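You operate a simulated robot arm through the tools that you are given. There is no shell and no other tool. Be economical: measure what you need, move in short steps, check, and stop when the job is done.

You run a simulated robot arm. Do the job below in one go: nothing can be reset, and whatever is moved stays where it is left.

## Task
Move the plain white mug onto the blue mat and wipe up the cup ring under it.
Fine: use the red cloth and put it back; after the wiping, lay the orange teaspoon on the mat beside the mug; crack nothing. Set down upright: plain white mug. What is to be rubbed or washed off counts as gone when no trace of it is left.
Where things are to end (x, y in the base frame): plain white mug within 0.04 m of [0.53, 0.24]; orange teaspoon within 0.025 m of [0.59, 0.17].

Only the result counts: the job must be done as asked and must still hold three seconds after the hand-in. Knocking over, shifting, dropping, spilling or breaking anything else fails it. Flat cloth is picked up by pressing the open fingertips on it (5 to 10 N) and closing them slowly along it; thin cloth reads only 2 to 8 mm in the jaws.

## Robot
A 7-joint arm with a two-finger parallel gripper, fixed in place. Base frame: the origin is at the foot of the arm, x ahead of it, y to its left, z up; the work surface is at about z = 0.75. Readings come in m, degrees, newtons and seconds.
With the tool pointing down near the work surface it reaches from about 0.34 to 0.78 m from the base axis. Its first joint turns from -166.0 to 166.0 degrees. Payload 3.91 kg.
Tool frame: the origin (TCP) lies between the finger pads and is the grasp point; the fingertips stand 0.03 m ahead of it; z points along the fingers, y is the line along which they close. Largest opening 0.11 m; finger width 0.02, thickness 0.01; the body of the gripper, 0.048 by 0.112 m, starts 0.055 m behind the TCP.
Orientation is that of the tool frame in the base frame, as a unit quaternion [x, y, z, w]. With the fingers straight down and closing along the base's y, the tool's x points along the base's -x, its y along +y and its z along -z.

## Interface
- The arm moves only by the tool drive_tool. Its argument "deltas" is a list of rows, each a list of 7 numbers: the shift along the tool's x, y, z in mm, then the turn, a rotation vector about the tool's x, y, z in degrees, then the opening in per cent of the stroke, from 0 (shut) to 100 (fully open). In form: [[x, y, z, rx, ry, rz, claw], ...]. A call has 1 to 12 rows; each row is the pose to reach, as a shift and turn from the pose commanded when the call began, along the tool's axes at that moment. A row lasts 0.2 s, in which the tool goes at most 0.05 m and 8.6 degrees; a call with a longer step from one row to the next is refused whole, and so is a gripper value outside its range. Where a pose cannot be reached the arm comes as near as it can. A force on the tool above 90 N (or 10 N above the force at the start of the call, whichever is more), or a blocked arm, ends the call early, and 0.2 s more pass. Each finger travels about 0.153 m/s and halts on what it meets, pressing with about 27 N; the grip force reading is that of the motor and also rises with nothing between the fingers. The clock runs only during rows and for 0.2 s after the last one: add rows that repeat a pose to give the fingers time. The reply holds the time, the measured pose of the TCP, the force on the tool along the base axes, the opening and the grip force, in the units named above and with some noise, with the torque about the TCP (base axes, N m) and any sound that the robot's microphone picked up.
- Cameras (640 x 400 px; columns grow to the right, rows downward): "scene" is fixed at [0.3997, 0.6498, 1.5067]; the picture's right is [-0.99, 0.10, 0.00], its down [0.09, 0.88, -0.47] and it looks along [-0.05, -0.47, -0.88] (base axes); focal length 315 px, centre (320, 200). "wrist" rides on the gripper at [0.077, 0.007, -0.114] in the tool frame; the picture's right is [-0.09, 1.00, 0.00], its down [-0.80, -0.07, -0.59] and it looks along [-0.59, -0.05, 0.80] (tool axes); focal length 270 px, centre (320, 200).
- capture(camera): a new picture of that camera. It takes no simulated time.
- move_column(by): slides the trunk up (or, below 0, down) by that many m; the arm rides with it, the base frame stays. It gives what a move gives, with no picture.
- locate(camera, pixels): there is no depth. For up to 12 entries [column, row, z] of the newest picture of that camera ("zoom" is the newest enlarged one), the place [x, y] in the base frame at which the ray of that pixel passes the height z, good to about 0.002 m. It takes no simulated time.
- close_up(camera, box): a new picture of the part [left, top, right, bottom] of that camera's present view, enlarged. It takes no simulated time.
- job_done(): hands the job in; it is judged then, once.

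Go step by step. Measure first, check grasps and placings, and put right what went wrong. The budget is 80 turns and 34 pictures, counting those below and the enlarged ones. Unless the task says otherwise, let go and move clear before handing in, and close with one line.

The tools are called after "Request:" by a JSON object that holds its "op" and its "data". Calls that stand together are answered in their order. drive_tool: Moves the arm, as the interface text tells. Its arguments: {"type":"object","properties":{"deltas":{"type":"array","items":{"type":"array","items":{"type":"number"}}}},"required":["deltas"]} The other tools are called the same way: move_column (by) slides the trunk up or down; capture (camera) takes a picture; locate (camera, pixels) gives the place at which the rays of pixels pass given heights; close_up (camera, box) takes an enlarged picture of a part of a camera's view; job_done () hands the job in.

At the start:

```text
t: 0.0
tcp_pos: [0.4473, 0.1905, 1.0849]
orientation: [0.001, 1.0, 0.0, 0.0]
contact_force: [0.1, 0.2, -0.3]
moment: [-0.04, -0.02, 0.0]
finger_gap: 0.1102
grip_force: 0.1
trunk travel left (down, up): [-0.425, 0.185]
```

scene: 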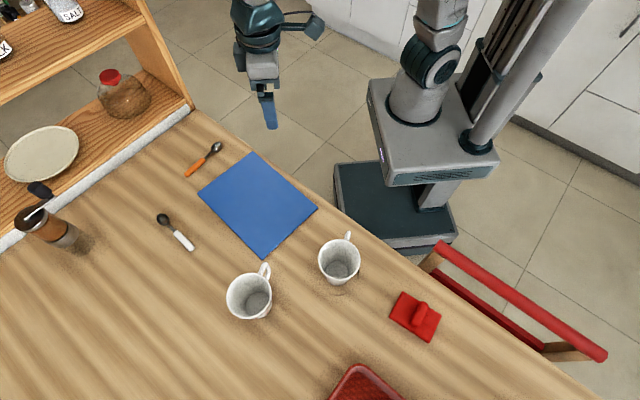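
wrist: 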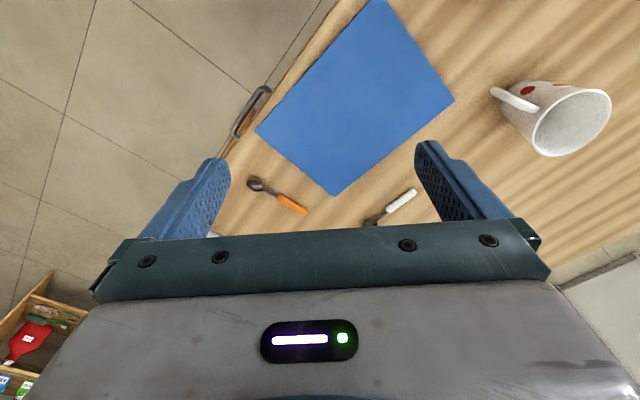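

Two white mugs stand near (250,295) and (340,260) in the scene view, and the wrist view shows red spots on one of them. I'll enlarge the scene to tell them apart.

Request:
{"op": "close_up", "data": {"camera": "scene", "box": [200, 220, 460, 382]}}

Request:
{"op": "close_up", "data": {"camera": "scene", "box": [140, 120, 340, 260]}}

Request:
{"op": "locate", "data": {"camera": "scene", "pixels": [[250, 296, 0.84], [340, 260, 0.84], [256, 314, 0.75], [338, 281, 0.75], [415, 316, 0.76], [187, 175, 0.755], [219, 145, 0.755], [254, 153, 0.752], [317, 208, 0.752], [263, 257, 0.752], [198, 192, 0.752]]}}

```text
2.46 times, centred on (330, 301) of scene
```

zoom: 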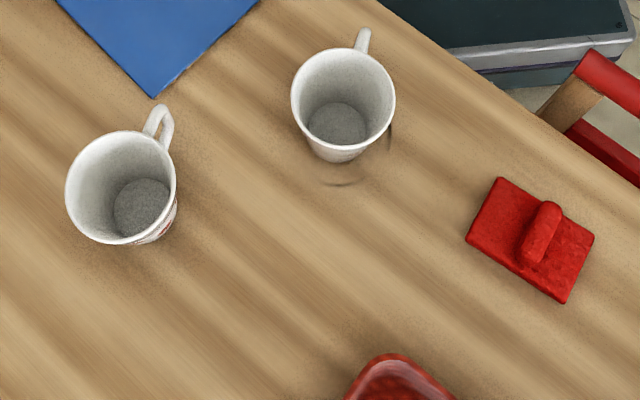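

```text
2.86 times, centred on (240, 190) of scene
```

zoom: 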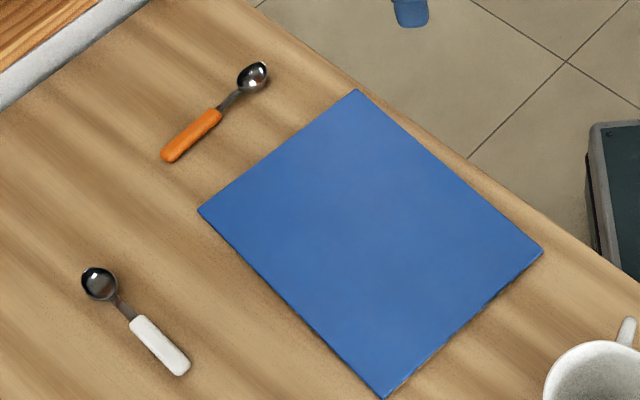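

```text
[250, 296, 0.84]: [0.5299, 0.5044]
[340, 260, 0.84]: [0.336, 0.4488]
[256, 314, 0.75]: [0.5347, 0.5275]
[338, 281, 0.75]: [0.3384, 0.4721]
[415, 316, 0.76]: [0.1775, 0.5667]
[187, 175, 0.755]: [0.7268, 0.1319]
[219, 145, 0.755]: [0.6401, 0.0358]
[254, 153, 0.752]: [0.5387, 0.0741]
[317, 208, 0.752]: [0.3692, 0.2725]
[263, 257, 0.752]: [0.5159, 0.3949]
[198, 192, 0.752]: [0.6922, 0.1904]
```

The mug at (340,260) is the plain one, at about (0.337, 0.45), with its handle toward -y and ring marks around its foot at zoom (340,184) and (390,135). I'll move above it, turned 90° so the fingers close along x.

Request:
{"op": "drive_tool", "data": {"deltas": [[10, 24, 3, 0, 0, 8.2, 100], [20, 48, 6, 0, 0, 16.4, 100], [30, 72, 9, 0, 0, 24.6, 100], [40, 96, 12, 0, 0, 32.8, 100], [50, 120, 15, 0, 0, 41, 100], [60, 144, 18, 0, 0, 49.2, 100], [70, 168, 21, 0, 0, 57.4, 100], [80, 192, 24, 0, 0, 65.6, 100], [90, 216, 27, 0, 0, 73.8, 100], [100, 240, 30, 0, 0, 82, 100], [110, 260, 35, 0, 0, 90, 100], [110, 260, 35, 0, 0, 90, 100]]}}

Request:
{"op": "capture", "data": {"camera": "wrist"}}

Request:
{"op": "capture", "data": {"camera": "scene"}}

```text
t: 2.6
tcp_pos: [0.3372, 0.4507, 1.0505]
orientation: [0.707, 0.707, 0.0, -0.001]
contact_force: [0.2, -0.6, 0.1]
moment: [-0.01, 0.0, 0.0]
finger_gap: 0.1101
grip_force: 0.1
trunk travel left (down, up): [-0.425, 0.185]
```

```text
29 pictures are left
```

wrist: 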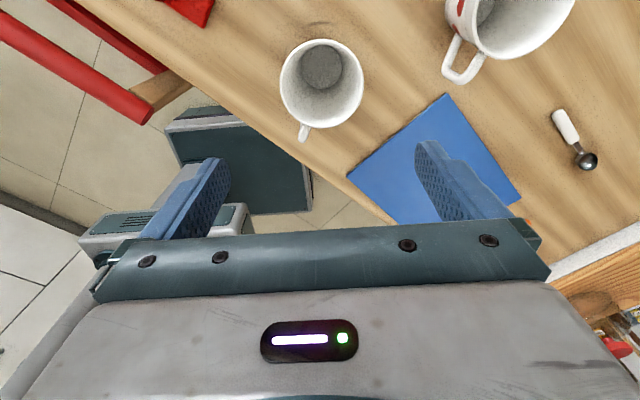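

```text
28 pictures are left
```

scene: 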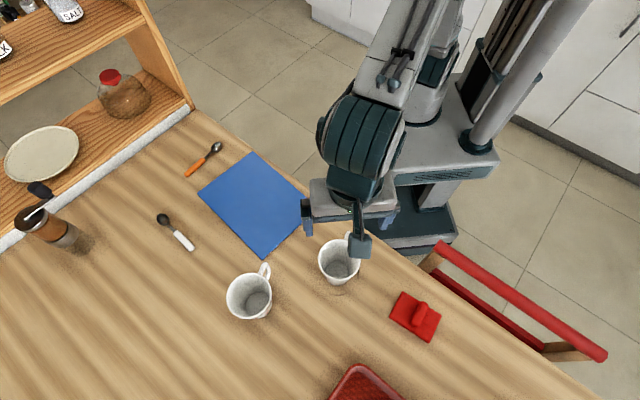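

The mug's rim is centred at wrist (322,83), and at (340,261) in the scene view. I'll intersect both cameras' rays to get the rim height and centre.

Request:
{"op": "locate", "data": {"camera": "wrist", "pixels": [[322, 83, 0.83], [322, 83, 0.85], [280, 85, 0.84], [364, 83, 0.84], [321, 67, 0.755], [302, 137, 0.8], [318, 22, 0.75], [455, 93, 0.752]]}}

Request:
{"op": "locate", "data": {"camera": "scene", "pixels": [[340, 261, 0.83], [340, 261, 0.85], [318, 258, 0.84], [361, 261, 0.84], [338, 272, 0.755], [263, 257, 0.752]]}}

```text
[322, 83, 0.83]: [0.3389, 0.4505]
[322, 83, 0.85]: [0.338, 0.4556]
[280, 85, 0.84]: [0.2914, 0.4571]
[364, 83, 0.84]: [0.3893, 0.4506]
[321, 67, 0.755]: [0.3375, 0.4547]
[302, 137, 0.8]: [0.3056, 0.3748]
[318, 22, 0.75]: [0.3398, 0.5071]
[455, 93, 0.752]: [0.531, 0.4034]
```

```text
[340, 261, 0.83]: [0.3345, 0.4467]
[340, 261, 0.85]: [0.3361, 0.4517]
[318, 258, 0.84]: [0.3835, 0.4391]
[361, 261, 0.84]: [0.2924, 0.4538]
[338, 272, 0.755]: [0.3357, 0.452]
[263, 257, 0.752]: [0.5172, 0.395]
```

Both cameras agree: the mug is centred at about (0.337, 0.453), with a diameter of about 0.093 and a rim at about 0.84–0.85. I'll descend to just above the rim and check the finger clearance.

Request:
{"op": "drive_tool", "data": {"deltas": [[2, 0, 40, 0, 0, 0, 100], [2, 0, 80, 0, 0, 0, 100], [2, 0, 115, 0, 0, 0, 100], [2, 0, 145, 0, 0, 0, 100], [2, 0, 145, 0, 0, 0, 100]]}}

Request:
{"op": "capture", "data": {"camera": "wrist"}}

```text
t: 3.8
tcp_pos: [0.3372, 0.4512, 0.905]
orientation: [0.707, 0.707, -0.001, 0.0]
contact_force: [-0.7, 0.0, -0.3]
moment: [0.02, 0.03, 0.0]
finger_gap: 0.1101
grip_force: 0.0
trunk travel left (down, up): [-0.425, 0.185]
```

```text
27 pictures are left
```

wrist: 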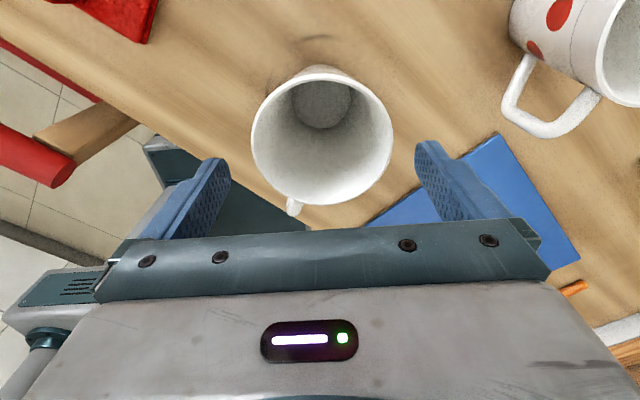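

The rim now spans columns 250–394 and rows 65–207, centred at (322,136). I'll locate it at several heights to fix the rim height and x centre.

Request:
{"op": "locate", "data": {"camera": "wrist", "pixels": [[322, 136, 0.82], [322, 136, 0.83], [322, 136, 0.84], [322, 136, 0.85], [250, 140, 0.84], [394, 134, 0.84], [250, 140, 0.83], [394, 134, 0.83], [322, 104, 0.755], [322, 65, 0.84], [322, 207, 0.84], [318, 38, 0.75]]}}

```text
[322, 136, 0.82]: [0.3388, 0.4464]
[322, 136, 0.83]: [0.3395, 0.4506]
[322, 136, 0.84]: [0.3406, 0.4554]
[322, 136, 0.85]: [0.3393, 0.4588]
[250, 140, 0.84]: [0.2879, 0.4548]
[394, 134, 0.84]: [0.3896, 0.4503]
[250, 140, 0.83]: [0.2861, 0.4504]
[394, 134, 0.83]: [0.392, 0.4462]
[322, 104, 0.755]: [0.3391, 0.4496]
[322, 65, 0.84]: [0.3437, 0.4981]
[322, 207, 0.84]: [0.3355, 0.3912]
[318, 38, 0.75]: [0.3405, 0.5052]
```

Allowing for perspective, the rim is at about z 0.855, with the mug centre near (0.339, 0.453) and a diameter of about 0.091. I'll shift 2 mm in x and y, drop a little, and look again.

Request:
{"op": "drive_tool", "data": {"deltas": [[2, 2, 0, 0, 0, 0, 100], [2, 2, 15, 0, 0, 0, 100], [2, 2, 30, 0, 0, 0, 100], [2, 2, 30, 0, 0, 0, 100]]}}

Request:
{"op": "capture", "data": {"camera": "wrist"}}

```text
t: 4.8
tcp_pos: [0.34, 0.4557, 0.8738]
orientation: [0.707, 0.707, 0.0, 0.0]
contact_force: [1.0, -0.9, -0.2]
moment: [0.01, 0.01, 0.02]
finger_gap: 0.11
grip_force: 0.1
trunk travel left (down, up): [-0.425, 0.185]
```

```text
26 pictures are left
```

wrist: 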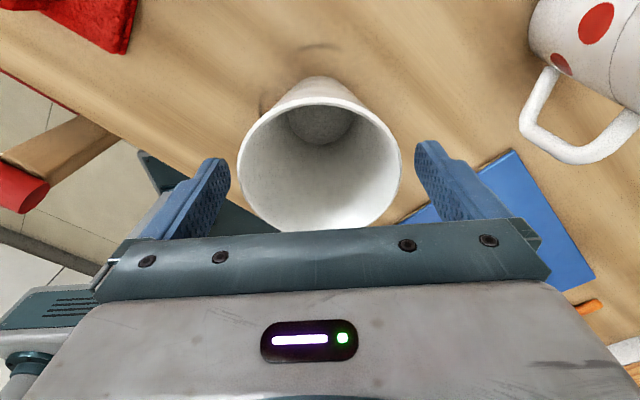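

The rim (columns 237–401) sits centred between the fingers (230 and 415). I'll descend 45 mm and close gently.

Request:
{"op": "drive_tool", "data": {"deltas": [[-2, 0, 10, 0, 0, 0, 100], [-2, 0, 20, 0, 0, 0, 100], [-2, 0, 30, 0, 0, 0, 100], [-2, 0, 40, 0, 0, 0, 100], [-2, 0, 45, 0, 0, 0, 100]]}}

```text
t: 6.0
tcp_pos: [0.3399, 0.4525, 0.8292]
orientation: [0.707, 0.707, -0.001, 0.001]
contact_force: [-0.3, -0.7, -0.2]
moment: [-0.02, 0.03, 0.02]
finger_gap: 0.1101
grip_force: 0.1
trunk travel left (down, up): [-0.425, 0.185]
```

There was no contact on the way down. I'll close in small steps.

Request:
{"op": "drive_tool", "data": {"deltas": [[0, 0, 0, 0, 0, 0, 92], [0, 0, 0, 0, 0, 0, 86], [0, 0, 0, 0, 0, 0, 82], [0, 0, 0, 0, 0, 0, 78], [0, 0, 0, 0, 0, 0, 74], [0, 0, 0, 0, 0, 0, 70], [0, 0, 0, 0, 0, 0, 70]]}}

Request:
{"op": "capture", "data": {"camera": "wrist"}}

```text
t: 7.6
tcp_pos: [0.3398, 0.4517, 0.8297]
orientation: [0.708, 0.707, 0.0, 0.0]
contact_force: [-1.4, -0.2, -1.4]
moment: [0.05, 0.03, 0.0]
finger_gap: 0.0889
grip_force: 27.0
trunk travel left (down, up): [-0.425, 0.185]
```

```text
25 pictures are left
```

wrist: 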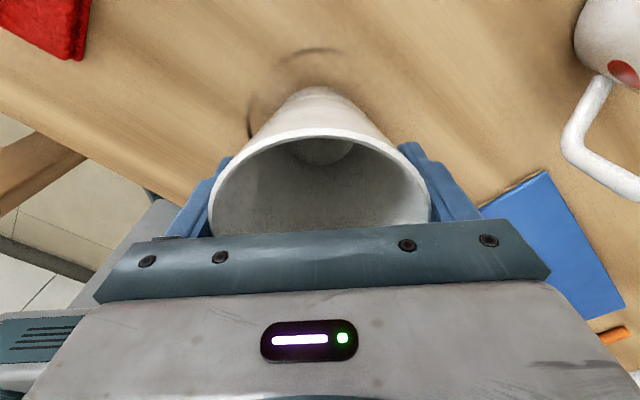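

The mug is gripped at 0.0889 m with 27 N. I'll lift it straight up.

Request:
{"op": "drive_tool", "data": {"deltas": [[0, 0, -5, 0, 0, 0, 60], [0, 0, -15, 0, 0, 0, 60], [0, 0, -35, 0, 0, 0, 60], [0, 0, -65, 0, 0, 0, 60], [0, 0, -100, 0, 0, 0, 60], [0, 0, -120, 0, 0, 0, 60], [0, 0, -120, 0, 0, 0, 60]]}}

Request:
{"op": "capture", "data": {"camera": "scene"}}

```text
t: 9.2
tcp_pos: [0.341, 0.4515, 0.9504]
orientation: [0.707, 0.708, 0.0, 0.0]
contact_force: [-0.1, 0.2, -2.8]
moment: [0.03, -0.03, 0.0]
finger_gap: 0.089
grip_force: 27.2
trunk travel left (down, up): [-0.425, 0.185]
```

```text
24 pictures are left
```

scene: 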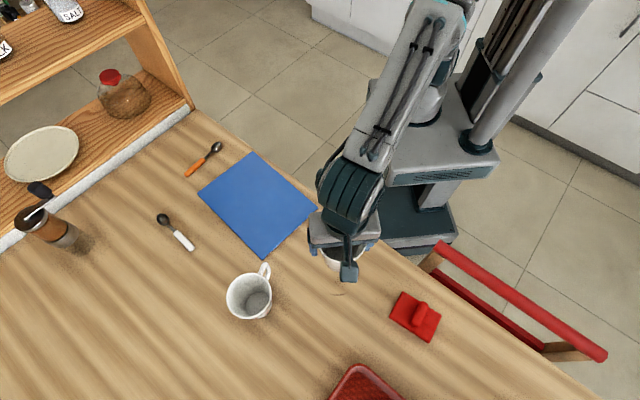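

The mug is held, weighing about 2.8 N. I'll carry it over the mat to about (0.515, 0.258), which leaves room for the spoon.

Request:
{"op": "drive_tool", "data": {"deltas": [[-24, 22, 0, 0, 0, 0, 60], [-48, 44, 0, 0, 0, 0, 60], [-72, 65, 0, 0, 0, 0, 60], [-96, 87, 0, 0, 0, 0, 60], [-120, 109, 0, 0, 0, 0, 60], [-145, 131, 0, 0, 0, 0, 60], [-170, 152, 0, 0, 0, 0, 60], [-193, 174, 0, 0, 0, 0, 60], [-193, 174, 40, 0, 0, 0, 60], [-193, 174, 80, 0, 0, 0, 60], [-193, 174, 100, 0, 0, 0, 60], [-193, 174, 105, 0, 0, 0, 60]]}}

```text
t: 11.8
tcp_pos: [0.5131, 0.2603, 0.8456]
orientation: [0.707, 0.707, -0.001, -0.001]
contact_force: [0.3, -0.3, -3.5]
moment: [0.0, -0.03, -0.03]
finger_gap: 0.0892
grip_force: 26.9
trunk travel left (down, up): [-0.425, 0.185]
```

The mug is above the mat at z 0.8456, about 15 mm over its resting height. I'll lower it gently.

Request:
{"op": "drive_tool", "data": {"deltas": [[0, 0, 3, 0, 0, 0, 60], [0, 0, 6, 0, 0, 0, 60], [0, 0, 9, 0, 0, 0, 60], [0, 0, 11, 0, 0, 0, 60], [0, 0, 12, 0, 0, 0, 60], [0, 0, 12.5, 0, 0, 0, 60], [0, 0, 13, 0, 0, 0, 60], [0, 0, 13, 0, 0, 0, 60]]}}

```text
t: 13.6
tcp_pos: [0.5134, 0.2594, 0.8328]
orientation: [0.708, 0.706, 0.001, 0.001]
contact_force: [-0.2, 0.1, 18.2]
moment: [0.0, -0.02, -0.08]
finger_gap: 0.0892
grip_force: 27.2
trunk travel left (down, up): [-0.425, 0.185]
```

It's in contact, with about 18 N pressing down. I'll ease off slightly, open the fingers and withdraw straight up.

Request:
{"op": "drive_tool", "data": {"deltas": [[0, 0, -0.6, 0, 0, 0, 60], [0, 0, -0.8, 0, 0, 0, 75], [0, 0, -0.8, 0, 0, 0, 85], [0, 0, -0.8, 0, 0, 0, 95], [0, 0, -0.8, 0, 0, 0, 100], [0, 0, -0.8, 0, 0, 0, 100], [0, 0, -10, 0, 0, 0, 100], [0, 0, -25, 0, 0, 0, 100], [0, 0, -45, 0, 0, 0, 100], [0, 0, -80, 0, 0, 0, 100], [0, 0, -120, 0, 0, 0, 100]]}}

Request:
{"op": "capture", "data": {"camera": "wrist"}}

Request:
{"op": "close_up", "data": {"camera": "scene", "box": [290, 240, 450, 340]}}

```text
t: 16.0
tcp_pos: [0.5161, 0.2588, 0.952]
orientation: [0.707, 0.707, -0.001, 0.0]
contact_force: [0.5, -0.7, -0.7]
moment: [0.01, -0.02, 0.02]
finger_gap: 0.1101
grip_force: 0.0
trunk travel left (down, up): [-0.425, 0.185]
```

```text
23 pictures are left
```

wrist: 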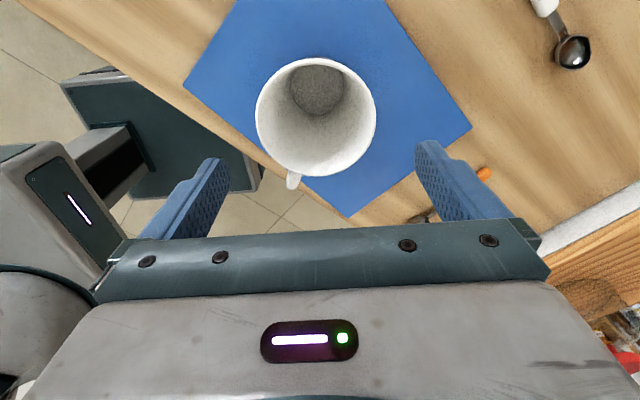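

```text
4.00 times, centred on (370, 290) of scene
```

zoom: 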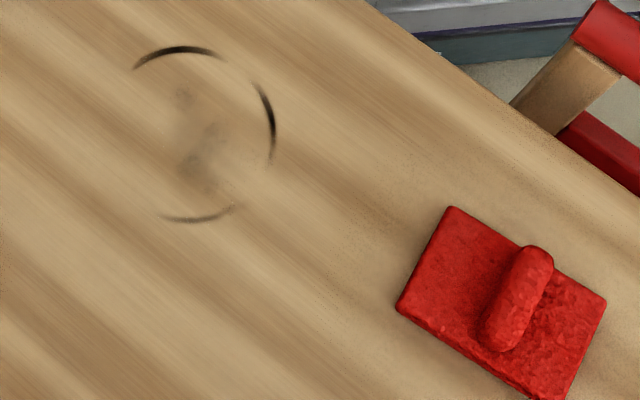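

The mug stands upright on the mat. The ring's arcs lie on a circle around zoom (195,133), and the cloth has a pinchable ridge from (540,255) to (497,345). I'll locate these points.

Request:
{"op": "locate", "data": {"camera": "zoom", "pixels": [[180, 47, 0.75], [272, 125, 0.75], [195, 221, 0.75], [134, 68, 0.75], [162, 217, 0.75], [540, 258, 0.775], [495, 342, 0.775], [450, 208, 0.757], [605, 298, 0.757], [565, 398, 0.757], [398, 305, 0.757], [195, 140, 0.75]]}}

```text
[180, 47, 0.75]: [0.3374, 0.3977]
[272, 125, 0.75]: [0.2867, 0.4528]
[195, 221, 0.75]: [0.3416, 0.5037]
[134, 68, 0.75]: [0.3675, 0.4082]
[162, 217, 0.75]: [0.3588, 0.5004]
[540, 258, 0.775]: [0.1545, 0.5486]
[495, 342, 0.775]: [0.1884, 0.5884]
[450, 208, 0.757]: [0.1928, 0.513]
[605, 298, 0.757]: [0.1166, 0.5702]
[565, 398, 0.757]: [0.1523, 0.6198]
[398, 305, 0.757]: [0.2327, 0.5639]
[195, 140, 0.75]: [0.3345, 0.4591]
```

The ring centre is about (0.340, 0.451) with a radius of about 0.053. The cloth is about 0.095×0.061 m, with its ridge centred near (0.1715, 0.5685). I'll move above it, turned 37° so the fingers close across the ridge.

Request:
{"op": "drive_tool", "data": {"deltas": [[28, -31, 0, 0, 0, 3.4, 100], [56, -62, 0, 0, 0, 6.8, 100], [84, -94, 0, 0, 0, 10.2, 100], [112, -125, 0, 0, 0, 13.6, 100], [140, -156, 0, 0, 0, 17, 100], [169, -188, 0, 0, 0, 20.4, 90], [197, -219, 0, 0, 0, 23.8, 80], [225, -250, 0, 0, 0, 27.2, 70], [253, -281, 0, 0, 0, 30.6, 60], [281, -313, 0, 0, 0, 34, 60], [309.5, -344.5, 0, 0, 0, 37, 60], [309.5, -344.5, 0, 0, 0, 37, 60]]}}

Request:
{"op": "capture", "data": {"camera": "wrist"}}

```text
t: 18.6
tcp_pos: [0.1827, 0.567, 0.9624]
orientation: [0.901, 0.434, 0.0, -0.011]
contact_force: [0.5, 0.5, 0.2]
moment: [-0.01, 0.0, 0.0]
finger_gap: 0.0659
grip_force: 0.0
trunk travel left (down, up): [-0.425, 0.185]
```

```text
21 pictures are left
```

wrist: 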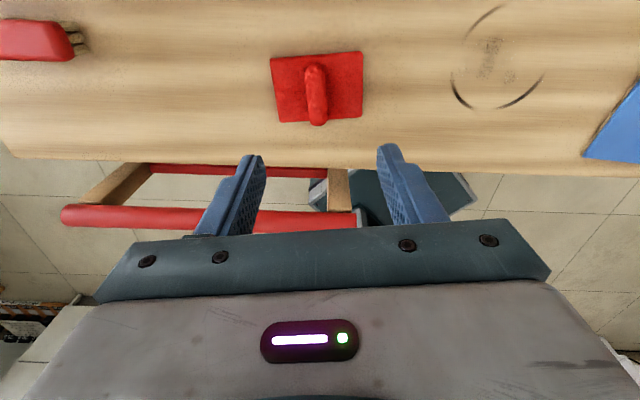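

The pose is about 11 mm short and tilted slightly, which could be lag or a joint limit. I'll hold still and read it again.

Request:
{"op": "drive_tool", "data": {"deltas": [[0, 0, 0, 0, 0, 0, 60], [0, 0, 0, 0, 0, 0, 60]]}}

Request:
{"op": "locate", "data": {"camera": "wrist", "pixels": [[270, 59, 0.757], [362, 51, 0.757], [363, 115, 0.757], [280, 122, 0.757], [314, 66, 0.775], [317, 122, 0.775]]}}

```text
t: 19.2
tcp_pos: [0.1839, 0.5654, 0.9616]
orientation: [0.901, 0.434, 0.001, -0.009]
contact_force: [0.0, -0.5, 0.3]
moment: [-0.02, -0.04, -0.01]
finger_gap: 0.0661
grip_force: 0.0
trunk travel left (down, up): [-0.425, 0.185]
```

```text
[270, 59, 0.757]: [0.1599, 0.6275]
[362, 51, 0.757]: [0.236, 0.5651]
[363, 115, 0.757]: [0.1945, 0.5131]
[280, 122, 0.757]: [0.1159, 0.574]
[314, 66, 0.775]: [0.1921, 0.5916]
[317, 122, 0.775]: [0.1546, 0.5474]
```

The pose isn't lag: the wrist joint is at its limit. I'll turn the gripper 180° back the other way, which is equivalent for gripping.

Request:
{"op": "drive_tool", "data": {"deltas": [[0, 0, 0, 0, 0, -8.2, 60], [0, 0, 0, 0, 0, -16.4, 60], [0, 0, 0, 0, 0, -24.6, 60], [0, 0, 0, 0, 0, -32.8, 60], [0, 0, 0, 0, 0, -41, 60], [0, 0, 0, 0, 0, -49.2, 60], [0, 0, 0, 0, 0, -57.4, 60], [0, 0, 0, 0, 0, -65.6, 60], [0, 0, 0, 0, 0, -73.8, 60], [0, 0, 0, 0, 0, -82, 60], [0, 0, 0, 0, 0, -90, 60], [0, 0, 0, 0, 0, -90, 60]]}}

Request:
{"op": "drive_tool", "data": {"deltas": [[0, 0, 0, 0, 0, -8.2, 60], [0, 0, 0, 0, 0, -16.4, 60], [0, 0, 0, 0, 0, -24.6, 60], [0, 0, 0, 0, 0, -32.8, 60], [0, 0, 0, 0, 0, -41, 60], [0, 0, 0, 0, 0, -49.2, 60], [0, 0, 0, 0, 0, -57.4, 60], [0, 0, 0, 0, 0, -65.6, 60], [0, 0, 0, 0, 0, -73.8, 60], [0, 0, 0, 0, 0, -82, 60], [0, 0, 0, 0, 0, -90, 60], [0, 0, 0, 0, 0, -90, 60]]}}

Request:
{"op": "capture", "data": {"camera": "wrist"}}

```text
t: 21.8
tcp_pos: [0.1699, 0.57, 0.9527]
orientation: [0.316, 0.949, 0.0, 0.0]
contact_force: [-0.8, 0.3, -0.4]
moment: [-0.02, -0.04, -0.01]
finger_gap: 0.066
grip_force: 0.2
trunk travel left (down, up): [-0.425, 0.185]
```

```text
t: 24.4
tcp_pos: [0.1696, 0.5691, 0.9518]
orientation: [-0.447, 0.895, -0.001, 0.0]
contact_force: [0.3, 0.1, -0.8]
moment: [0.01, -0.01, -0.01]
finger_gap: 0.0661
grip_force: 0.1
trunk travel left (down, up): [-0.425, 0.185]
```

```text
20 pictures are left
```

wrist: 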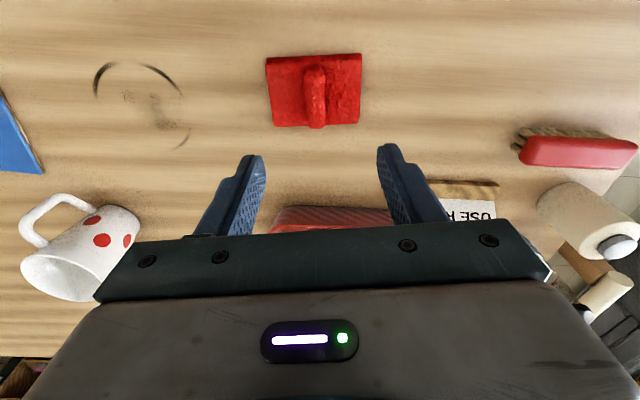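

The pose is reached now. The ridge is at columns 303–327 and rows 65–127. I'll locate it from this view and zoom in.

Request:
{"op": "locate", "data": {"camera": "wrist", "pixels": [[315, 70, 0.77], [316, 122, 0.77], [266, 59, 0.757], [361, 54, 0.757], [361, 123, 0.757], [274, 126, 0.757], [303, 98, 0.765], [327, 98, 0.765], [110, 105, 0.75], [160, 110, 0.75]]}}

Request:
{"op": "close_up", "data": {"camera": "wrist", "box": [240, 40, 400, 140]}}

```text
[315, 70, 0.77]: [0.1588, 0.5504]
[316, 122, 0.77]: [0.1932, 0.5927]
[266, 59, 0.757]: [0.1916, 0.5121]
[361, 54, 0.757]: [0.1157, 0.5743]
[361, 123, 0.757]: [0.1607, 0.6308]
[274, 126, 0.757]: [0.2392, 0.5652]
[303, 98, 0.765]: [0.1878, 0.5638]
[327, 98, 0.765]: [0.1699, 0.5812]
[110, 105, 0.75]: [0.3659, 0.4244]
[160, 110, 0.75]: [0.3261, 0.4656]
```

```text
4.00 times, centred on (320, 90) of wrist
```

zoom: 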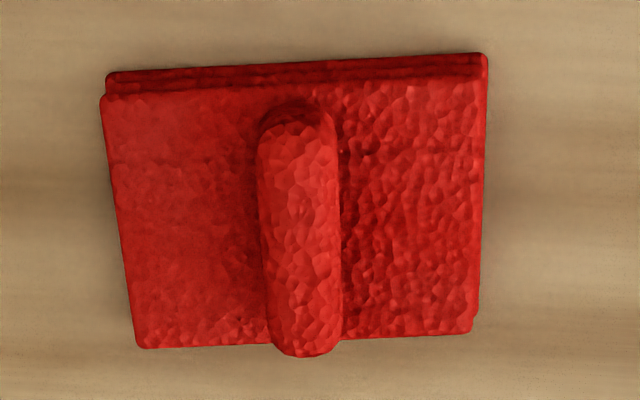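

The ridge centre averages (0.1745, 0.571), about 0.024 m wide. I'll descend with the fingers straddling it until the tips nearly touch the pad.

Request:
{"op": "drive_tool", "data": {"deltas": [[-4, -2, 40, 0, 0, 0, 60], [-4, -2, 80, 0, 0, 0, 60], [-4, -2, 110, 0, 0, 0, 60], [-4, -2, 130, 0, 0, 0, 60], [-4, -2, 140, 0, 0, 0, 60], [-4, -2, 147, 0, 0, 0, 60], [-4, -2, 152, 0, 0, 0, 60], [-4, -2, 155, 0, 0, 0, 60]]}}

Request:
{"op": "capture", "data": {"camera": "wrist"}}

```text
t: 26.2
tcp_pos: [0.1727, 0.5719, 0.798]
orientation: [-0.447, 0.895, 0.001, 0.001]
contact_force: [0.1, -0.5, 6.9]
moment: [-0.03, -0.04, 0.04]
finger_gap: 0.0662
grip_force: 0.2
trunk travel left (down, up): [-0.425, 0.185]
```

```text
18 pictures are left
```

wrist: 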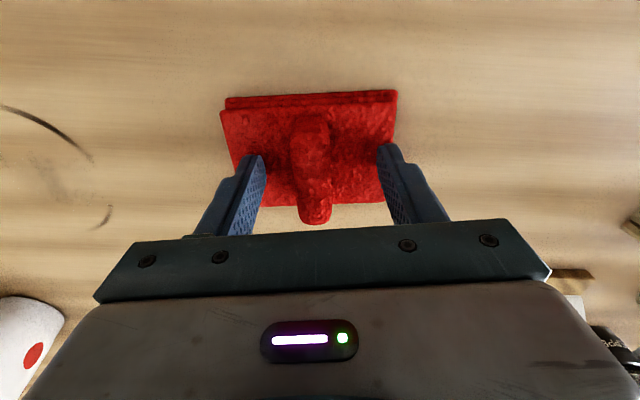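

The fingertips press the pad at 6.9 N and straddle the ridge. I'll close slowly onto it.

Request:
{"op": "drive_tool", "data": {"deltas": [[0, 0, -1, 0, 0, 0, 52], [0, 0, -1, 0, 0, 0, 44], [0, 0, -1, 0, 0, 0, 36], [0, 0, -1, 0, 0, 0, 28], [0, 0, -1, 0, 0, 0, 20], [0, 0, -1, 0, 0, 0, 12], [0, 0, -1, 0, 0, 0, 5], [0, 0, -1, 0, 0, 0, 0], [0, 0, -1, 0, 0, 0, 0]]}}

Request:
{"op": "drive_tool", "data": {"deltas": [[0, 0, -10, 0, 0, 0, 0], [0, 0, -30, 0, 0, 0, 0], [0, 0, -50, 0, 0, 0, 0], [0, 0, -50, 0, 0, 0, 0]]}}

Request:
{"op": "capture", "data": {"camera": "wrist"}}

```text
t: 28.2
tcp_pos: [0.172, 0.5718, 0.798]
orientation: [-0.446, 0.895, 0.0, 0.0]
contact_force: [0.2, -0.3, -0.4]
moment: [0.01, 0.05, 0.0]
finger_gap: 0.0194
grip_force: 27.0
trunk travel left (down, up): [-0.425, 0.185]
```

```text
t: 29.2
tcp_pos: [0.1748, 0.5705, 0.8488]
orientation: [-0.446, 0.895, 0.0, 0.0]
contact_force: [-1.2, -0.5, -0.1]
moment: [0.01, -0.02, 0.02]
finger_gap: 0.0191
grip_force: 26.7
trunk travel left (down, up): [-0.425, 0.185]
```

```text
17 pictures are left
```

wrist: 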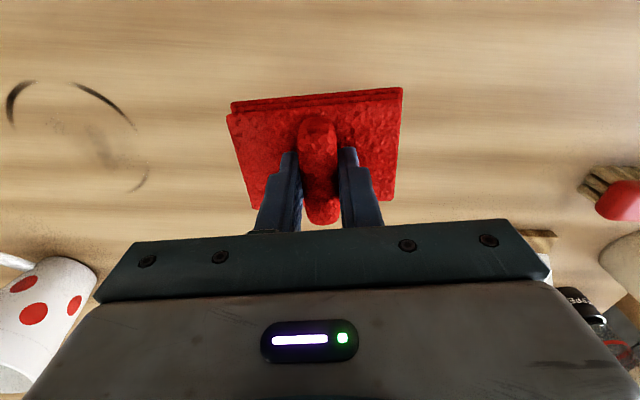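

The cloth is held at 0.019 m, with its home at TCP (0.172, 0.572, z 0.798). I'll carry it over the ring and lower it until it presses lightly.

Request:
{"op": "drive_tool", "data": {"deltas": [[-1, -35, 0, 0, 0, 0, 0], [-2, -70, 0, 0, 0, 0, 0], [-3, -105, 0, 0, 0, 0, 0], [-4, -140, 0, 0, 0, 0, 0], [-4, -175, 0, 0, 0, 0, 0], [-4, -205, 0, 0, 0, 0, 0], [-4, -205, 20, 0, 0, 0, 0], [-4, -205, 40, 0, 0, 0, 0], [-4, -205, 48, 0, 0, 0, 0], [-4, -205, 51, 0, 0, 0, 0], [-4, -205, 53, 0, 0, 0, 0]]}}

```text
t: 31.6
tcp_pos: [0.3385, 0.451, 0.7977]
orientation: [-0.446, 0.895, 0.001, 0.002]
contact_force: [-1.1, 1.7, 25.6]
moment: [-0.52, 0.39, 0.03]
finger_gap: 0.0193
grip_force: 27.3
trunk travel left (down, up): [-0.425, 0.185]
```

It presses at 25 N, which is more than needed, so I'll ease up 0.8 mm and wipe back and forth along tool x in several lanes.

Request:
{"op": "drive_tool", "data": {"deltas": [[25, 0, -0.8, 0, 0, 0, 0], [50, 0, -0.8, 0, 0, 0, 0], [25, 0, -0.8, 0, 0, 0, 0], [0, 0, -0.8, 0, 0, 0, 0], [-25, 0, -0.8, 0, 0, 0, 0], [-50, 0, -0.8, 0, 0, 0, 0], [-50, 28, -0.8, 0, 0, 0, 0], [-20, 28, -0.8, 0, 0, 0, 0], [15, 28, -0.8, 0, 0, 0, 0], [50, 28, -0.8, 0, 0, 0, 0], [15, 28, -0.8, 0, 0, 0, 0], [-20, 28, -0.8, 0, 0, 0, 0]]}}

Request:
{"op": "drive_tool", "data": {"deltas": [[-30, 0, 0, 0, 0, 0, 0], [-30, -28, 0, 0, 0, 0, 0], [-30, -56, 0, 0, 0, 0, 0], [5, -56, 0, 0, 0, 0, 0], [40, -56, 0, 0, 0, 0, 0], [70, -56, 0, 0, 0, 0, 0], [35, -56, 0, 0, 0, 0, 0], [0, -56, 0, 0, 0, 0, 0], [-30, -56, 0, 0, 0, 0, 0], [-30, -28, 0, 0, 0, 0, 0], [5, -28, 0, 0, 0, 0, 0], [20, -28, 0, 0, 0, 0, 0]]}}

```text
t: 34.2
tcp_pos: [0.3272, 0.4822, 0.7975]
orientation: [-0.447, 0.895, 0.002, 0.002]
contact_force: [-10.3, -14.4, 43.1]
moment: [-0.86, 0.55, -0.02]
finger_gap: 0.019
grip_force: 26.9
trunk travel left (down, up): [-0.425, 0.185]
```

```text
t: 36.8
tcp_pos: [0.3372, 0.4535, 0.7975]
orientation: [-0.446, 0.895, 0.003, 0.003]
contact_force: [3.3, 13.0, 31.6]
moment: [0.05, -0.03, 0.07]
finger_gap: 0.0193
grip_force: 27.1
trunk travel left (down, up): [-0.425, 0.185]
```

The wiping lanes ran with 30–43 N of contact. I'll lift, move aside toward home and inspect.

Request:
{"op": "drive_tool", "data": {"deltas": [[0, 0, -20, 0, 0, 0, 0], [0, 0, -52, 0, 0, 0, 0], [0, 40, -52, 0, 0, 0, 0], [0, 80, -52, 0, 0, 0, 0], [0, 120, -52, 0, 0, 0, 0], [0, 160, -52, 0, 0, 0, 0], [4, 205, -52, 0, 0, 0, 0], [4, 205, -52, 0, 0, 0, 0]]}}

Request:
{"op": "close_up", "data": {"camera": "scene", "box": [290, 240, 450, 340]}}

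Request:
{"op": "capture", "data": {"camera": "wrist"}}

```text
t: 38.6
tcp_pos: [0.174, 0.5701, 0.8474]
orientation: [-0.446, 0.895, -0.001, 0.0]
contact_force: [0.2, -0.4, 0.1]
moment: [-0.01, -0.03, -0.01]
finger_gap: 0.0192
grip_force: 27.3
trunk travel left (down, up): [-0.425, 0.185]
```

```text
4.00 times, centred on (370, 290) of scene
```

zoom: 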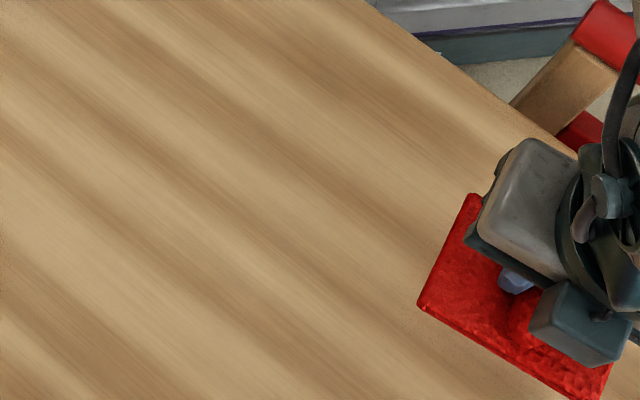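

```text
15 pictures are left
```

wrist: 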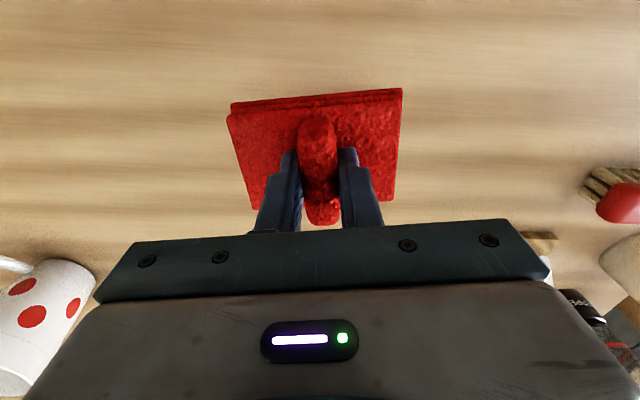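

The table is clean around zoom (195,133), with no trace left. I'll set the cloth down at its home spot and release it.

Request:
{"op": "drive_tool", "data": {"deltas": [[0, 0, 20, 0, 0, 0, 0], [0, 0, 40, 0, 0, 0, 0], [0, 0, 47, 0, 0, 0, 0], [0, 0, 49.5, 0, 0, 0, 0], [0, 0, 49.5, 0, 0, 0, 0]]}}

Request:
{"op": "drive_tool", "data": {"deltas": [[0, 0, 0, 0, 0, 0, 15], [0, 0, 0, 0, 0, 0, 30], [0, 0, 0, 0, 0, 0, 45], [0, 0, 0, 0, 0, 0, 55], [0, 0, 0, 0, 0, 0, 55], [0, 0, -10, 0, 0, 0, 55], [0, 0, -40, 0, 0, 0, 55], [0, 0, -80, 0, 0, 0, 55], [0, 0, -120, 0, 0, 0, 55], [0, 0, -155, 0, 0, 0, 55], [0, 0, -155, 0, 0, 0, 55]]}}

Request:
{"op": "capture", "data": {"camera": "wrist"}}

```text
t: 39.8
tcp_pos: [0.1731, 0.5717, 0.7986]
orientation: [-0.447, 0.895, 0.0, 0.0]
contact_force: [0.0, -0.1, 1.3]
moment: [0.05, -0.02, 0.0]
finger_gap: 0.0192
grip_force: 27.3
trunk travel left (down, up): [-0.425, 0.185]
```

```text
t: 42.2
tcp_pos: [0.1736, 0.5715, 0.9527]
orientation: [-0.446, 0.895, 0.0, 0.0]
contact_force: [-0.2, -0.1, 0.5]
moment: [0.03, 0.01, 0.01]
finger_gap: 0.0605
grip_force: 0.0
trunk travel left (down, up): [-0.425, 0.185]
```

```text
14 pictures are left
```

wrist: 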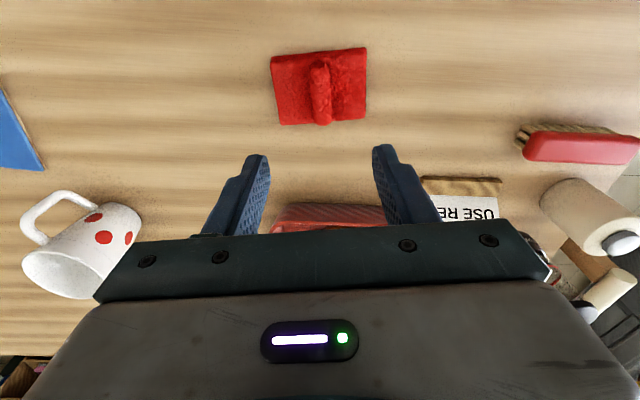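

The cloth is back in place. Next I'll travel to a point above the orange teaspoon near (0.69, 0.09), passing well above the mug.

Request:
{"op": "drive_tool", "data": {"deltas": [[5, -40, -10, 0, 0, 0, 55], [9, -80, -20, 0, 0, 0, 55], [14, -120, -30, 0, 0, 0, 55], [18, -160, -30, 0, 0, 0, 55], [22, -200, -30, 0, 0, 0, 50], [26, -240, -30, 0, 0, 0, 50], [30, -280, -30, 0, 0, 0, 50], [34, -320, -30, 0, 0, 0, 50], [38, -360, -30, 0, 0, 0, 50]]}}

Request:
{"op": "drive_tool", "data": {"deltas": [[5, -40, 0, 0, 0, 1, 50], [9, -80, 0, 0, 0, 2, 50], [14, -120, 0, 0, 0, 3, 50], [18, -160, 0, 0, 0, 4, 50], [22, -200, 0, 0, 0, 5, 50], [26, -240, 0, 0, 0, 5, 50], [30, -280, 0, 0, 0, 5, 50], [34, -320, 0, 0, 0, 5, 50], [38, -342, 10, 0, 0, 5, 50], [38, -342, 30, 0, 0, 5, 50], [38, -342, 30, 0, 0, 5, 50]]}}

Request:
{"op": "capture", "data": {"camera": "wrist"}}

```text
t: 44.2
tcp_pos: [0.439, 0.3245, 0.9846]
orientation: [-0.446, 0.895, 0.001, 0.0]
contact_force: [-0.6, -0.3, 0.5]
moment: [-0.03, 0.02, -0.02]
finger_gap: 0.055
grip_force: 0.0
trunk travel left (down, up): [-0.425, 0.185]
```

```text
t: 46.6
tcp_pos: [0.6872, 0.0883, 0.9541]
orientation: [-0.406, 0.914, 0.0, 0.0]
contact_force: [0.0, 0.2, 0.8]
moment: [-0.02, 0.0, -0.05]
finger_gap: 0.0552
grip_force: 0.0
trunk travel left (down, up): [-0.425, 0.185]
```

```text
13 pictures are left
```

wrist: 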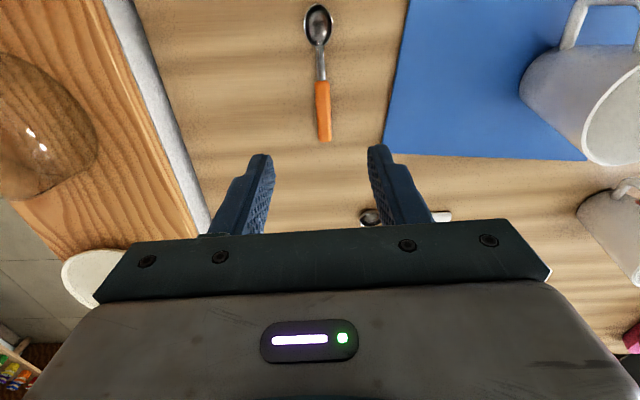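

The spoon lies vertically in the view, with its bowl at (319,25) and orange handle from (321,82) to (325,140). I'll locate it.

Request:
{"op": "locate", "data": {"camera": "wrist", "pixels": [[318, 5, 0.758], [320, 45, 0.758], [321, 82, 0.757], [323, 95, 0.757], [325, 141, 0.755], [314, 95, 0.757], [332, 95, 0.757]]}}

Request:
{"op": "locate", "data": {"camera": "scene", "pixels": [[187, 175, 0.757], [207, 158, 0.757], [222, 144, 0.757]]}}

```text
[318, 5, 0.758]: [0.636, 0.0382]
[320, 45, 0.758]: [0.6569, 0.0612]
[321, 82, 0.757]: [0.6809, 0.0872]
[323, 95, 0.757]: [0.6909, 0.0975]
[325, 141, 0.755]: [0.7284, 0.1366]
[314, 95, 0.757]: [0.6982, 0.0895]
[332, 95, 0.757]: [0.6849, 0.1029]
```

```text
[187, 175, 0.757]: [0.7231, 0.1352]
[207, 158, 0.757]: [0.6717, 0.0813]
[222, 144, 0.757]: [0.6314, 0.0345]
```

The spoon spans (0.636, 0.038) to (0.727, 0.136), with its centre at about (0.681, 0.087) and the wrist well aligned. I'll grip the handle at (0.692, 0.099).

Request:
{"op": "drive_tool", "data": {"deltas": [[-11, 3.5, 30, 0, 0, 0, 40], [-11, 3.5, 70, 0, 0, 0, 40], [-11, 3.5, 105, 0, 0, 0, 40], [-11, 3.5, 130, 0, 0, 0, 40], [-11, 3.5, 145, 0, 0, 0, 40], [-11, 3.5, 155, 0, 0, 0, 40], [-11, 3.5, 162, 0, 0, 0, 40], [-11, 3.5, 167, 0, 0, 0, 40], [-11, 3.5, 169, 0, 0, 0, 40]]}}

Request:
{"op": "capture", "data": {"camera": "wrist"}}

```text
t: 48.6
tcp_pos: [0.6923, 0.0984, 0.7835]
orientation: [-0.407, 0.914, -0.001, -0.001]
contact_force: [0.3, -0.1, 0.1]
moment: [0.01, 0.04, 0.01]
finger_gap: 0.0439
grip_force: 0.1
trunk travel left (down, up): [-0.425, 0.185]
```

```text
12 pictures are left
```

wrist: 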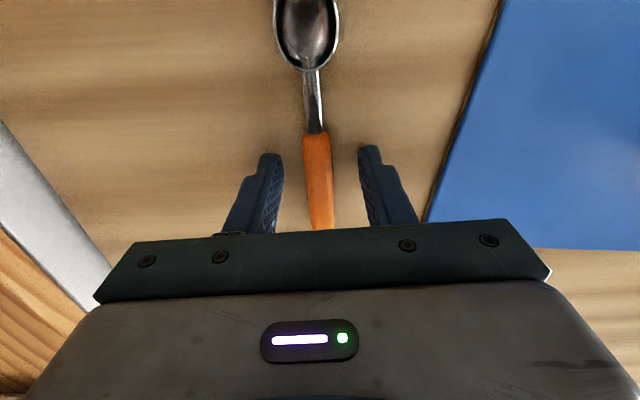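

The handle sits between the fingers with no contact yet. I'll close and lift.

Request:
{"op": "drive_tool", "data": {"deltas": [[0, 0, 0, 0, 0, 0, 30], [0, 0, 0, 0, 0, 0, 22], [0, 0, 0, 0, 0, 0, 14], [0, 0, 0, 0, 0, 0, 6], [0, 0, 0, 0, 0, 0, 0], [0, 0, 0, 0, 0, 0, 0], [0, 0, -10, 0, 0, 0, 0], [0, 0, -30, 0, 0, 0, 0], [0, 0, -60, 0, 0, 0, 0], [0, 0, -60, 0, 0, 0, 0]]}}

Request:
{"op": "capture", "data": {"camera": "wrist"}}

```text
t: 50.8
tcp_pos: [0.6918, 0.1, 0.8432]
orientation: [-0.407, 0.914, 0.001, -0.001]
contact_force: [-0.6, 0.7, -0.7]
moment: [0.02, -0.01, -0.02]
finger_gap: 0.0157
grip_force: 27.3
trunk travel left (down, up): [-0.425, 0.185]
```

```text
11 pictures are left
```

wrist: 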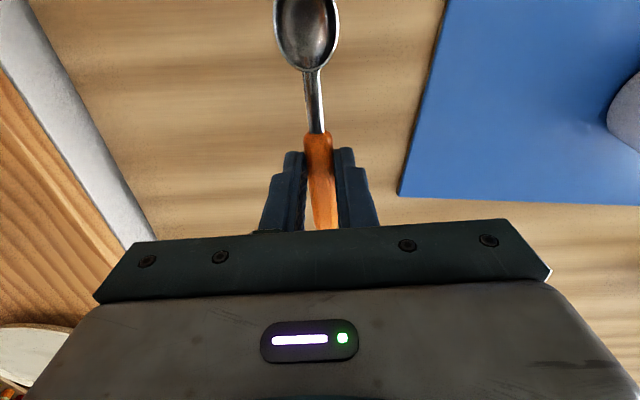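

The spoon is held at 0.0157 m. I'll carry it 106 mm along tool y so its centre lands near (0.601, 0.157), then lower it to just above the mat.

Request:
{"op": "drive_tool", "data": {"deltas": [[0, 25, 0, 0, 0, 0, 0], [1, 50, 0, 0, 0, 0, 0], [1, 75, 0, 0, 0, 0, 0], [1.5, 95, 0, 0, 0, 0, 0], [1.5, 106, 0, 0, 0, 0, 0], [1.5, 106, 0, 0, 0, 0, 0], [1.5, 106, 20, 0, 0, 0, 0], [1.5, 106, 40, 0, 0, 0, 0], [1.5, 106, 48, 0, 0, 0, 0], [1.5, 106, 52, 0, 0, 0, 0]]}}

Request:
{"op": "capture", "data": {"camera": "scene"}}

```text
t: 53.0
tcp_pos: [0.6132, 0.1678, 0.7917]
orientation: [-0.406, 0.914, 0.0, 0.001]
contact_force: [0.6, 0.5, 4.0]
moment: [-0.12, 0.1, 0.0]
finger_gap: 0.016
grip_force: 26.7
trunk travel left (down, up): [-0.425, 0.185]
```

```text
10 pictures are left
```

scene: 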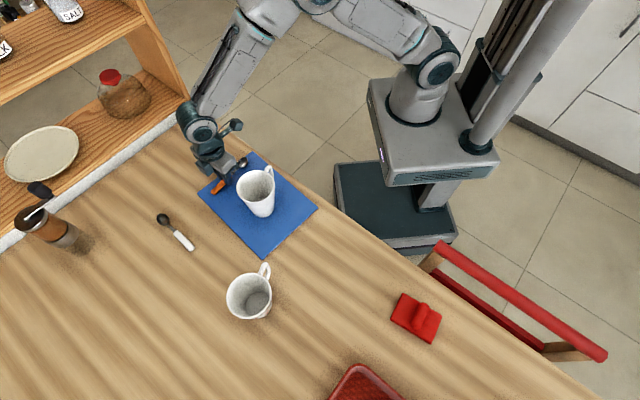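

There's a light 4 N contact, probably one end of the spoon touching the mat. I'll lower it another 3 mm and check the force.

Request:
{"op": "drive_tool", "data": {"deltas": [[0, 0, 1, 0, 0, 0, 0], [0, 0, 2, 0, 0, 0, 0], [0, 0, 3, 0, 0, 0, 0], [0, 0, 3, 0, 0, 0, 0]]}}

```text
t: 54.0
tcp_pos: [0.6134, 0.1683, 0.79]
orientation: [-0.407, 0.914, 0.0, 0.002]
contact_force: [2.2, 1.4, 21.0]
moment: [0.03, -0.09, 0.02]
finger_gap: 0.0158
grip_force: 27.0
trunk travel left (down, up): [-0.425, 0.185]
```

It's resting on the mat at 21 N. I'll back off 1 mm, open gently and rise clear.

Request:
{"op": "drive_tool", "data": {"deltas": [[0, 0, -1, 0, 0, 0, 0], [0, 0, -1.5, 0, 0, 0, 16], [0, 0, -1.5, 0, 0, 0, 22], [0, 0, -1.5, 0, 0, 0, 30], [0, 0, -1.5, 0, 0, 0, 30], [0, 0, -8, 0, 0, 0, 30], [0, 0, -25, 0, 0, 0, 30], [0, 0, -55, 0, 0, 0, 30], [0, 0, -95, 0, 0, 0, 30], [0, 0, -140, 0, 0, 0, 30], [0, 0, -185, 0, 0, 0, 30], [0, 0, -185, 0, 0, 0, 30]]}}

Request:
{"op": "capture", "data": {"camera": "wrist"}}

Request:
{"op": "capture", "data": {"camera": "scene"}}

```text
t: 56.6
tcp_pos: [0.6113, 0.1711, 0.9752]
orientation: [-0.406, 0.914, 0.0, 0.0]
contact_force: [0.3, -0.5, 0.2]
moment: [-0.03, 0.0, -0.02]
finger_gap: 0.0328
grip_force: 0.1
trunk travel left (down, up): [-0.425, 0.185]
```

```text
9 pictures are left
```

wrist: 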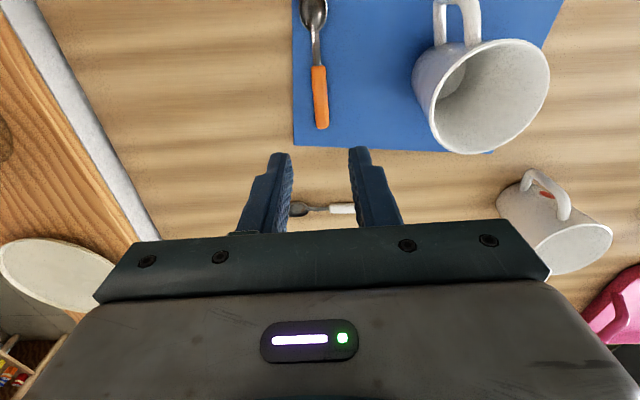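

```text
8 pictures are left
```

scene: 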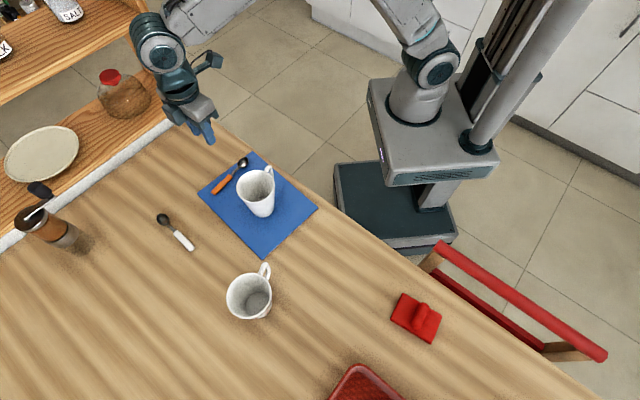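

Request:
{"op": "locate", "data": {"camera": "scene", "pixels": [[213, 193, 0.76], [246, 160, 0.762], [257, 184, 0.858], [262, 206, 0.757]]}}

Request:
{"op": "locate", "data": {"camera": "wrist", "pixels": [[323, 129, 0.76], [316, 0, 0.762]]}}

Request:
{"op": "close_up", "data": {"camera": "scene", "box": [180, 130, 340, 230]}}

Request:
{"op": "close_up", "data": {"camera": "scene", "box": [290, 240, 450, 340]}}

```text
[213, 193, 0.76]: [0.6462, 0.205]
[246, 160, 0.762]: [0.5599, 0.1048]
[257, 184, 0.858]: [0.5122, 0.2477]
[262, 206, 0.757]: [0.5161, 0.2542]
```

```text
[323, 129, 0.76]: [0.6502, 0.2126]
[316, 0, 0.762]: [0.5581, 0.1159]
```

```text
4.00 times, centred on (260, 180) of scene
```

zoom: 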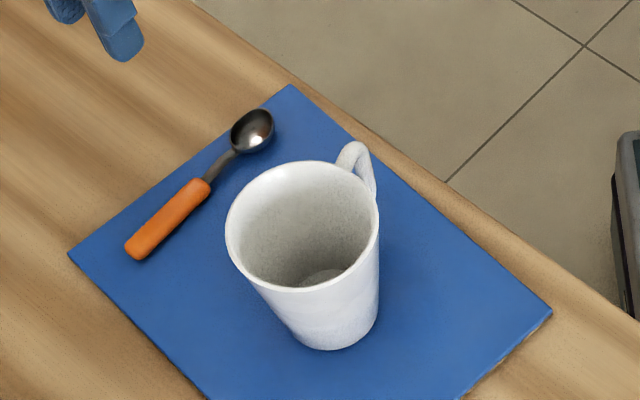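

```text
4.00 times, centred on (370, 290) of scene
```

zoom: 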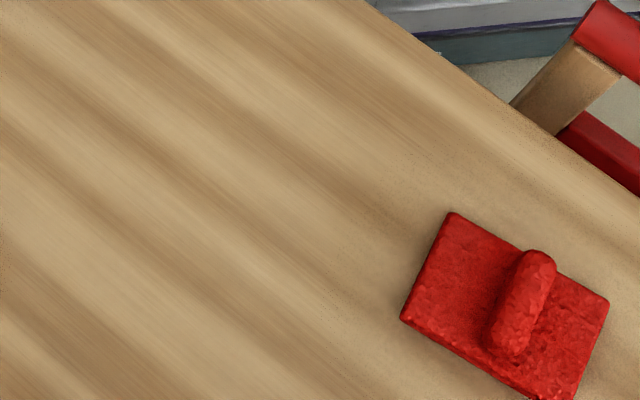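

The pictures show every part in place: the mug is upright at about (0.515, 0.257), the spoon lies on the mat centred at about (0.603, 0.159), the table where the ring was is clean, and the cloth is home. The gripper is clear, so I'm handing in.

Request:
{"op": "job_done", "data": {}}

```text
The job is handed in.
```

I've handed the job in: the plain white mug stands upright on the blue mat, the cup ring is wiped away, the red cloth is back in its place, and the orange teaspoon lies on the mat beside the mug.
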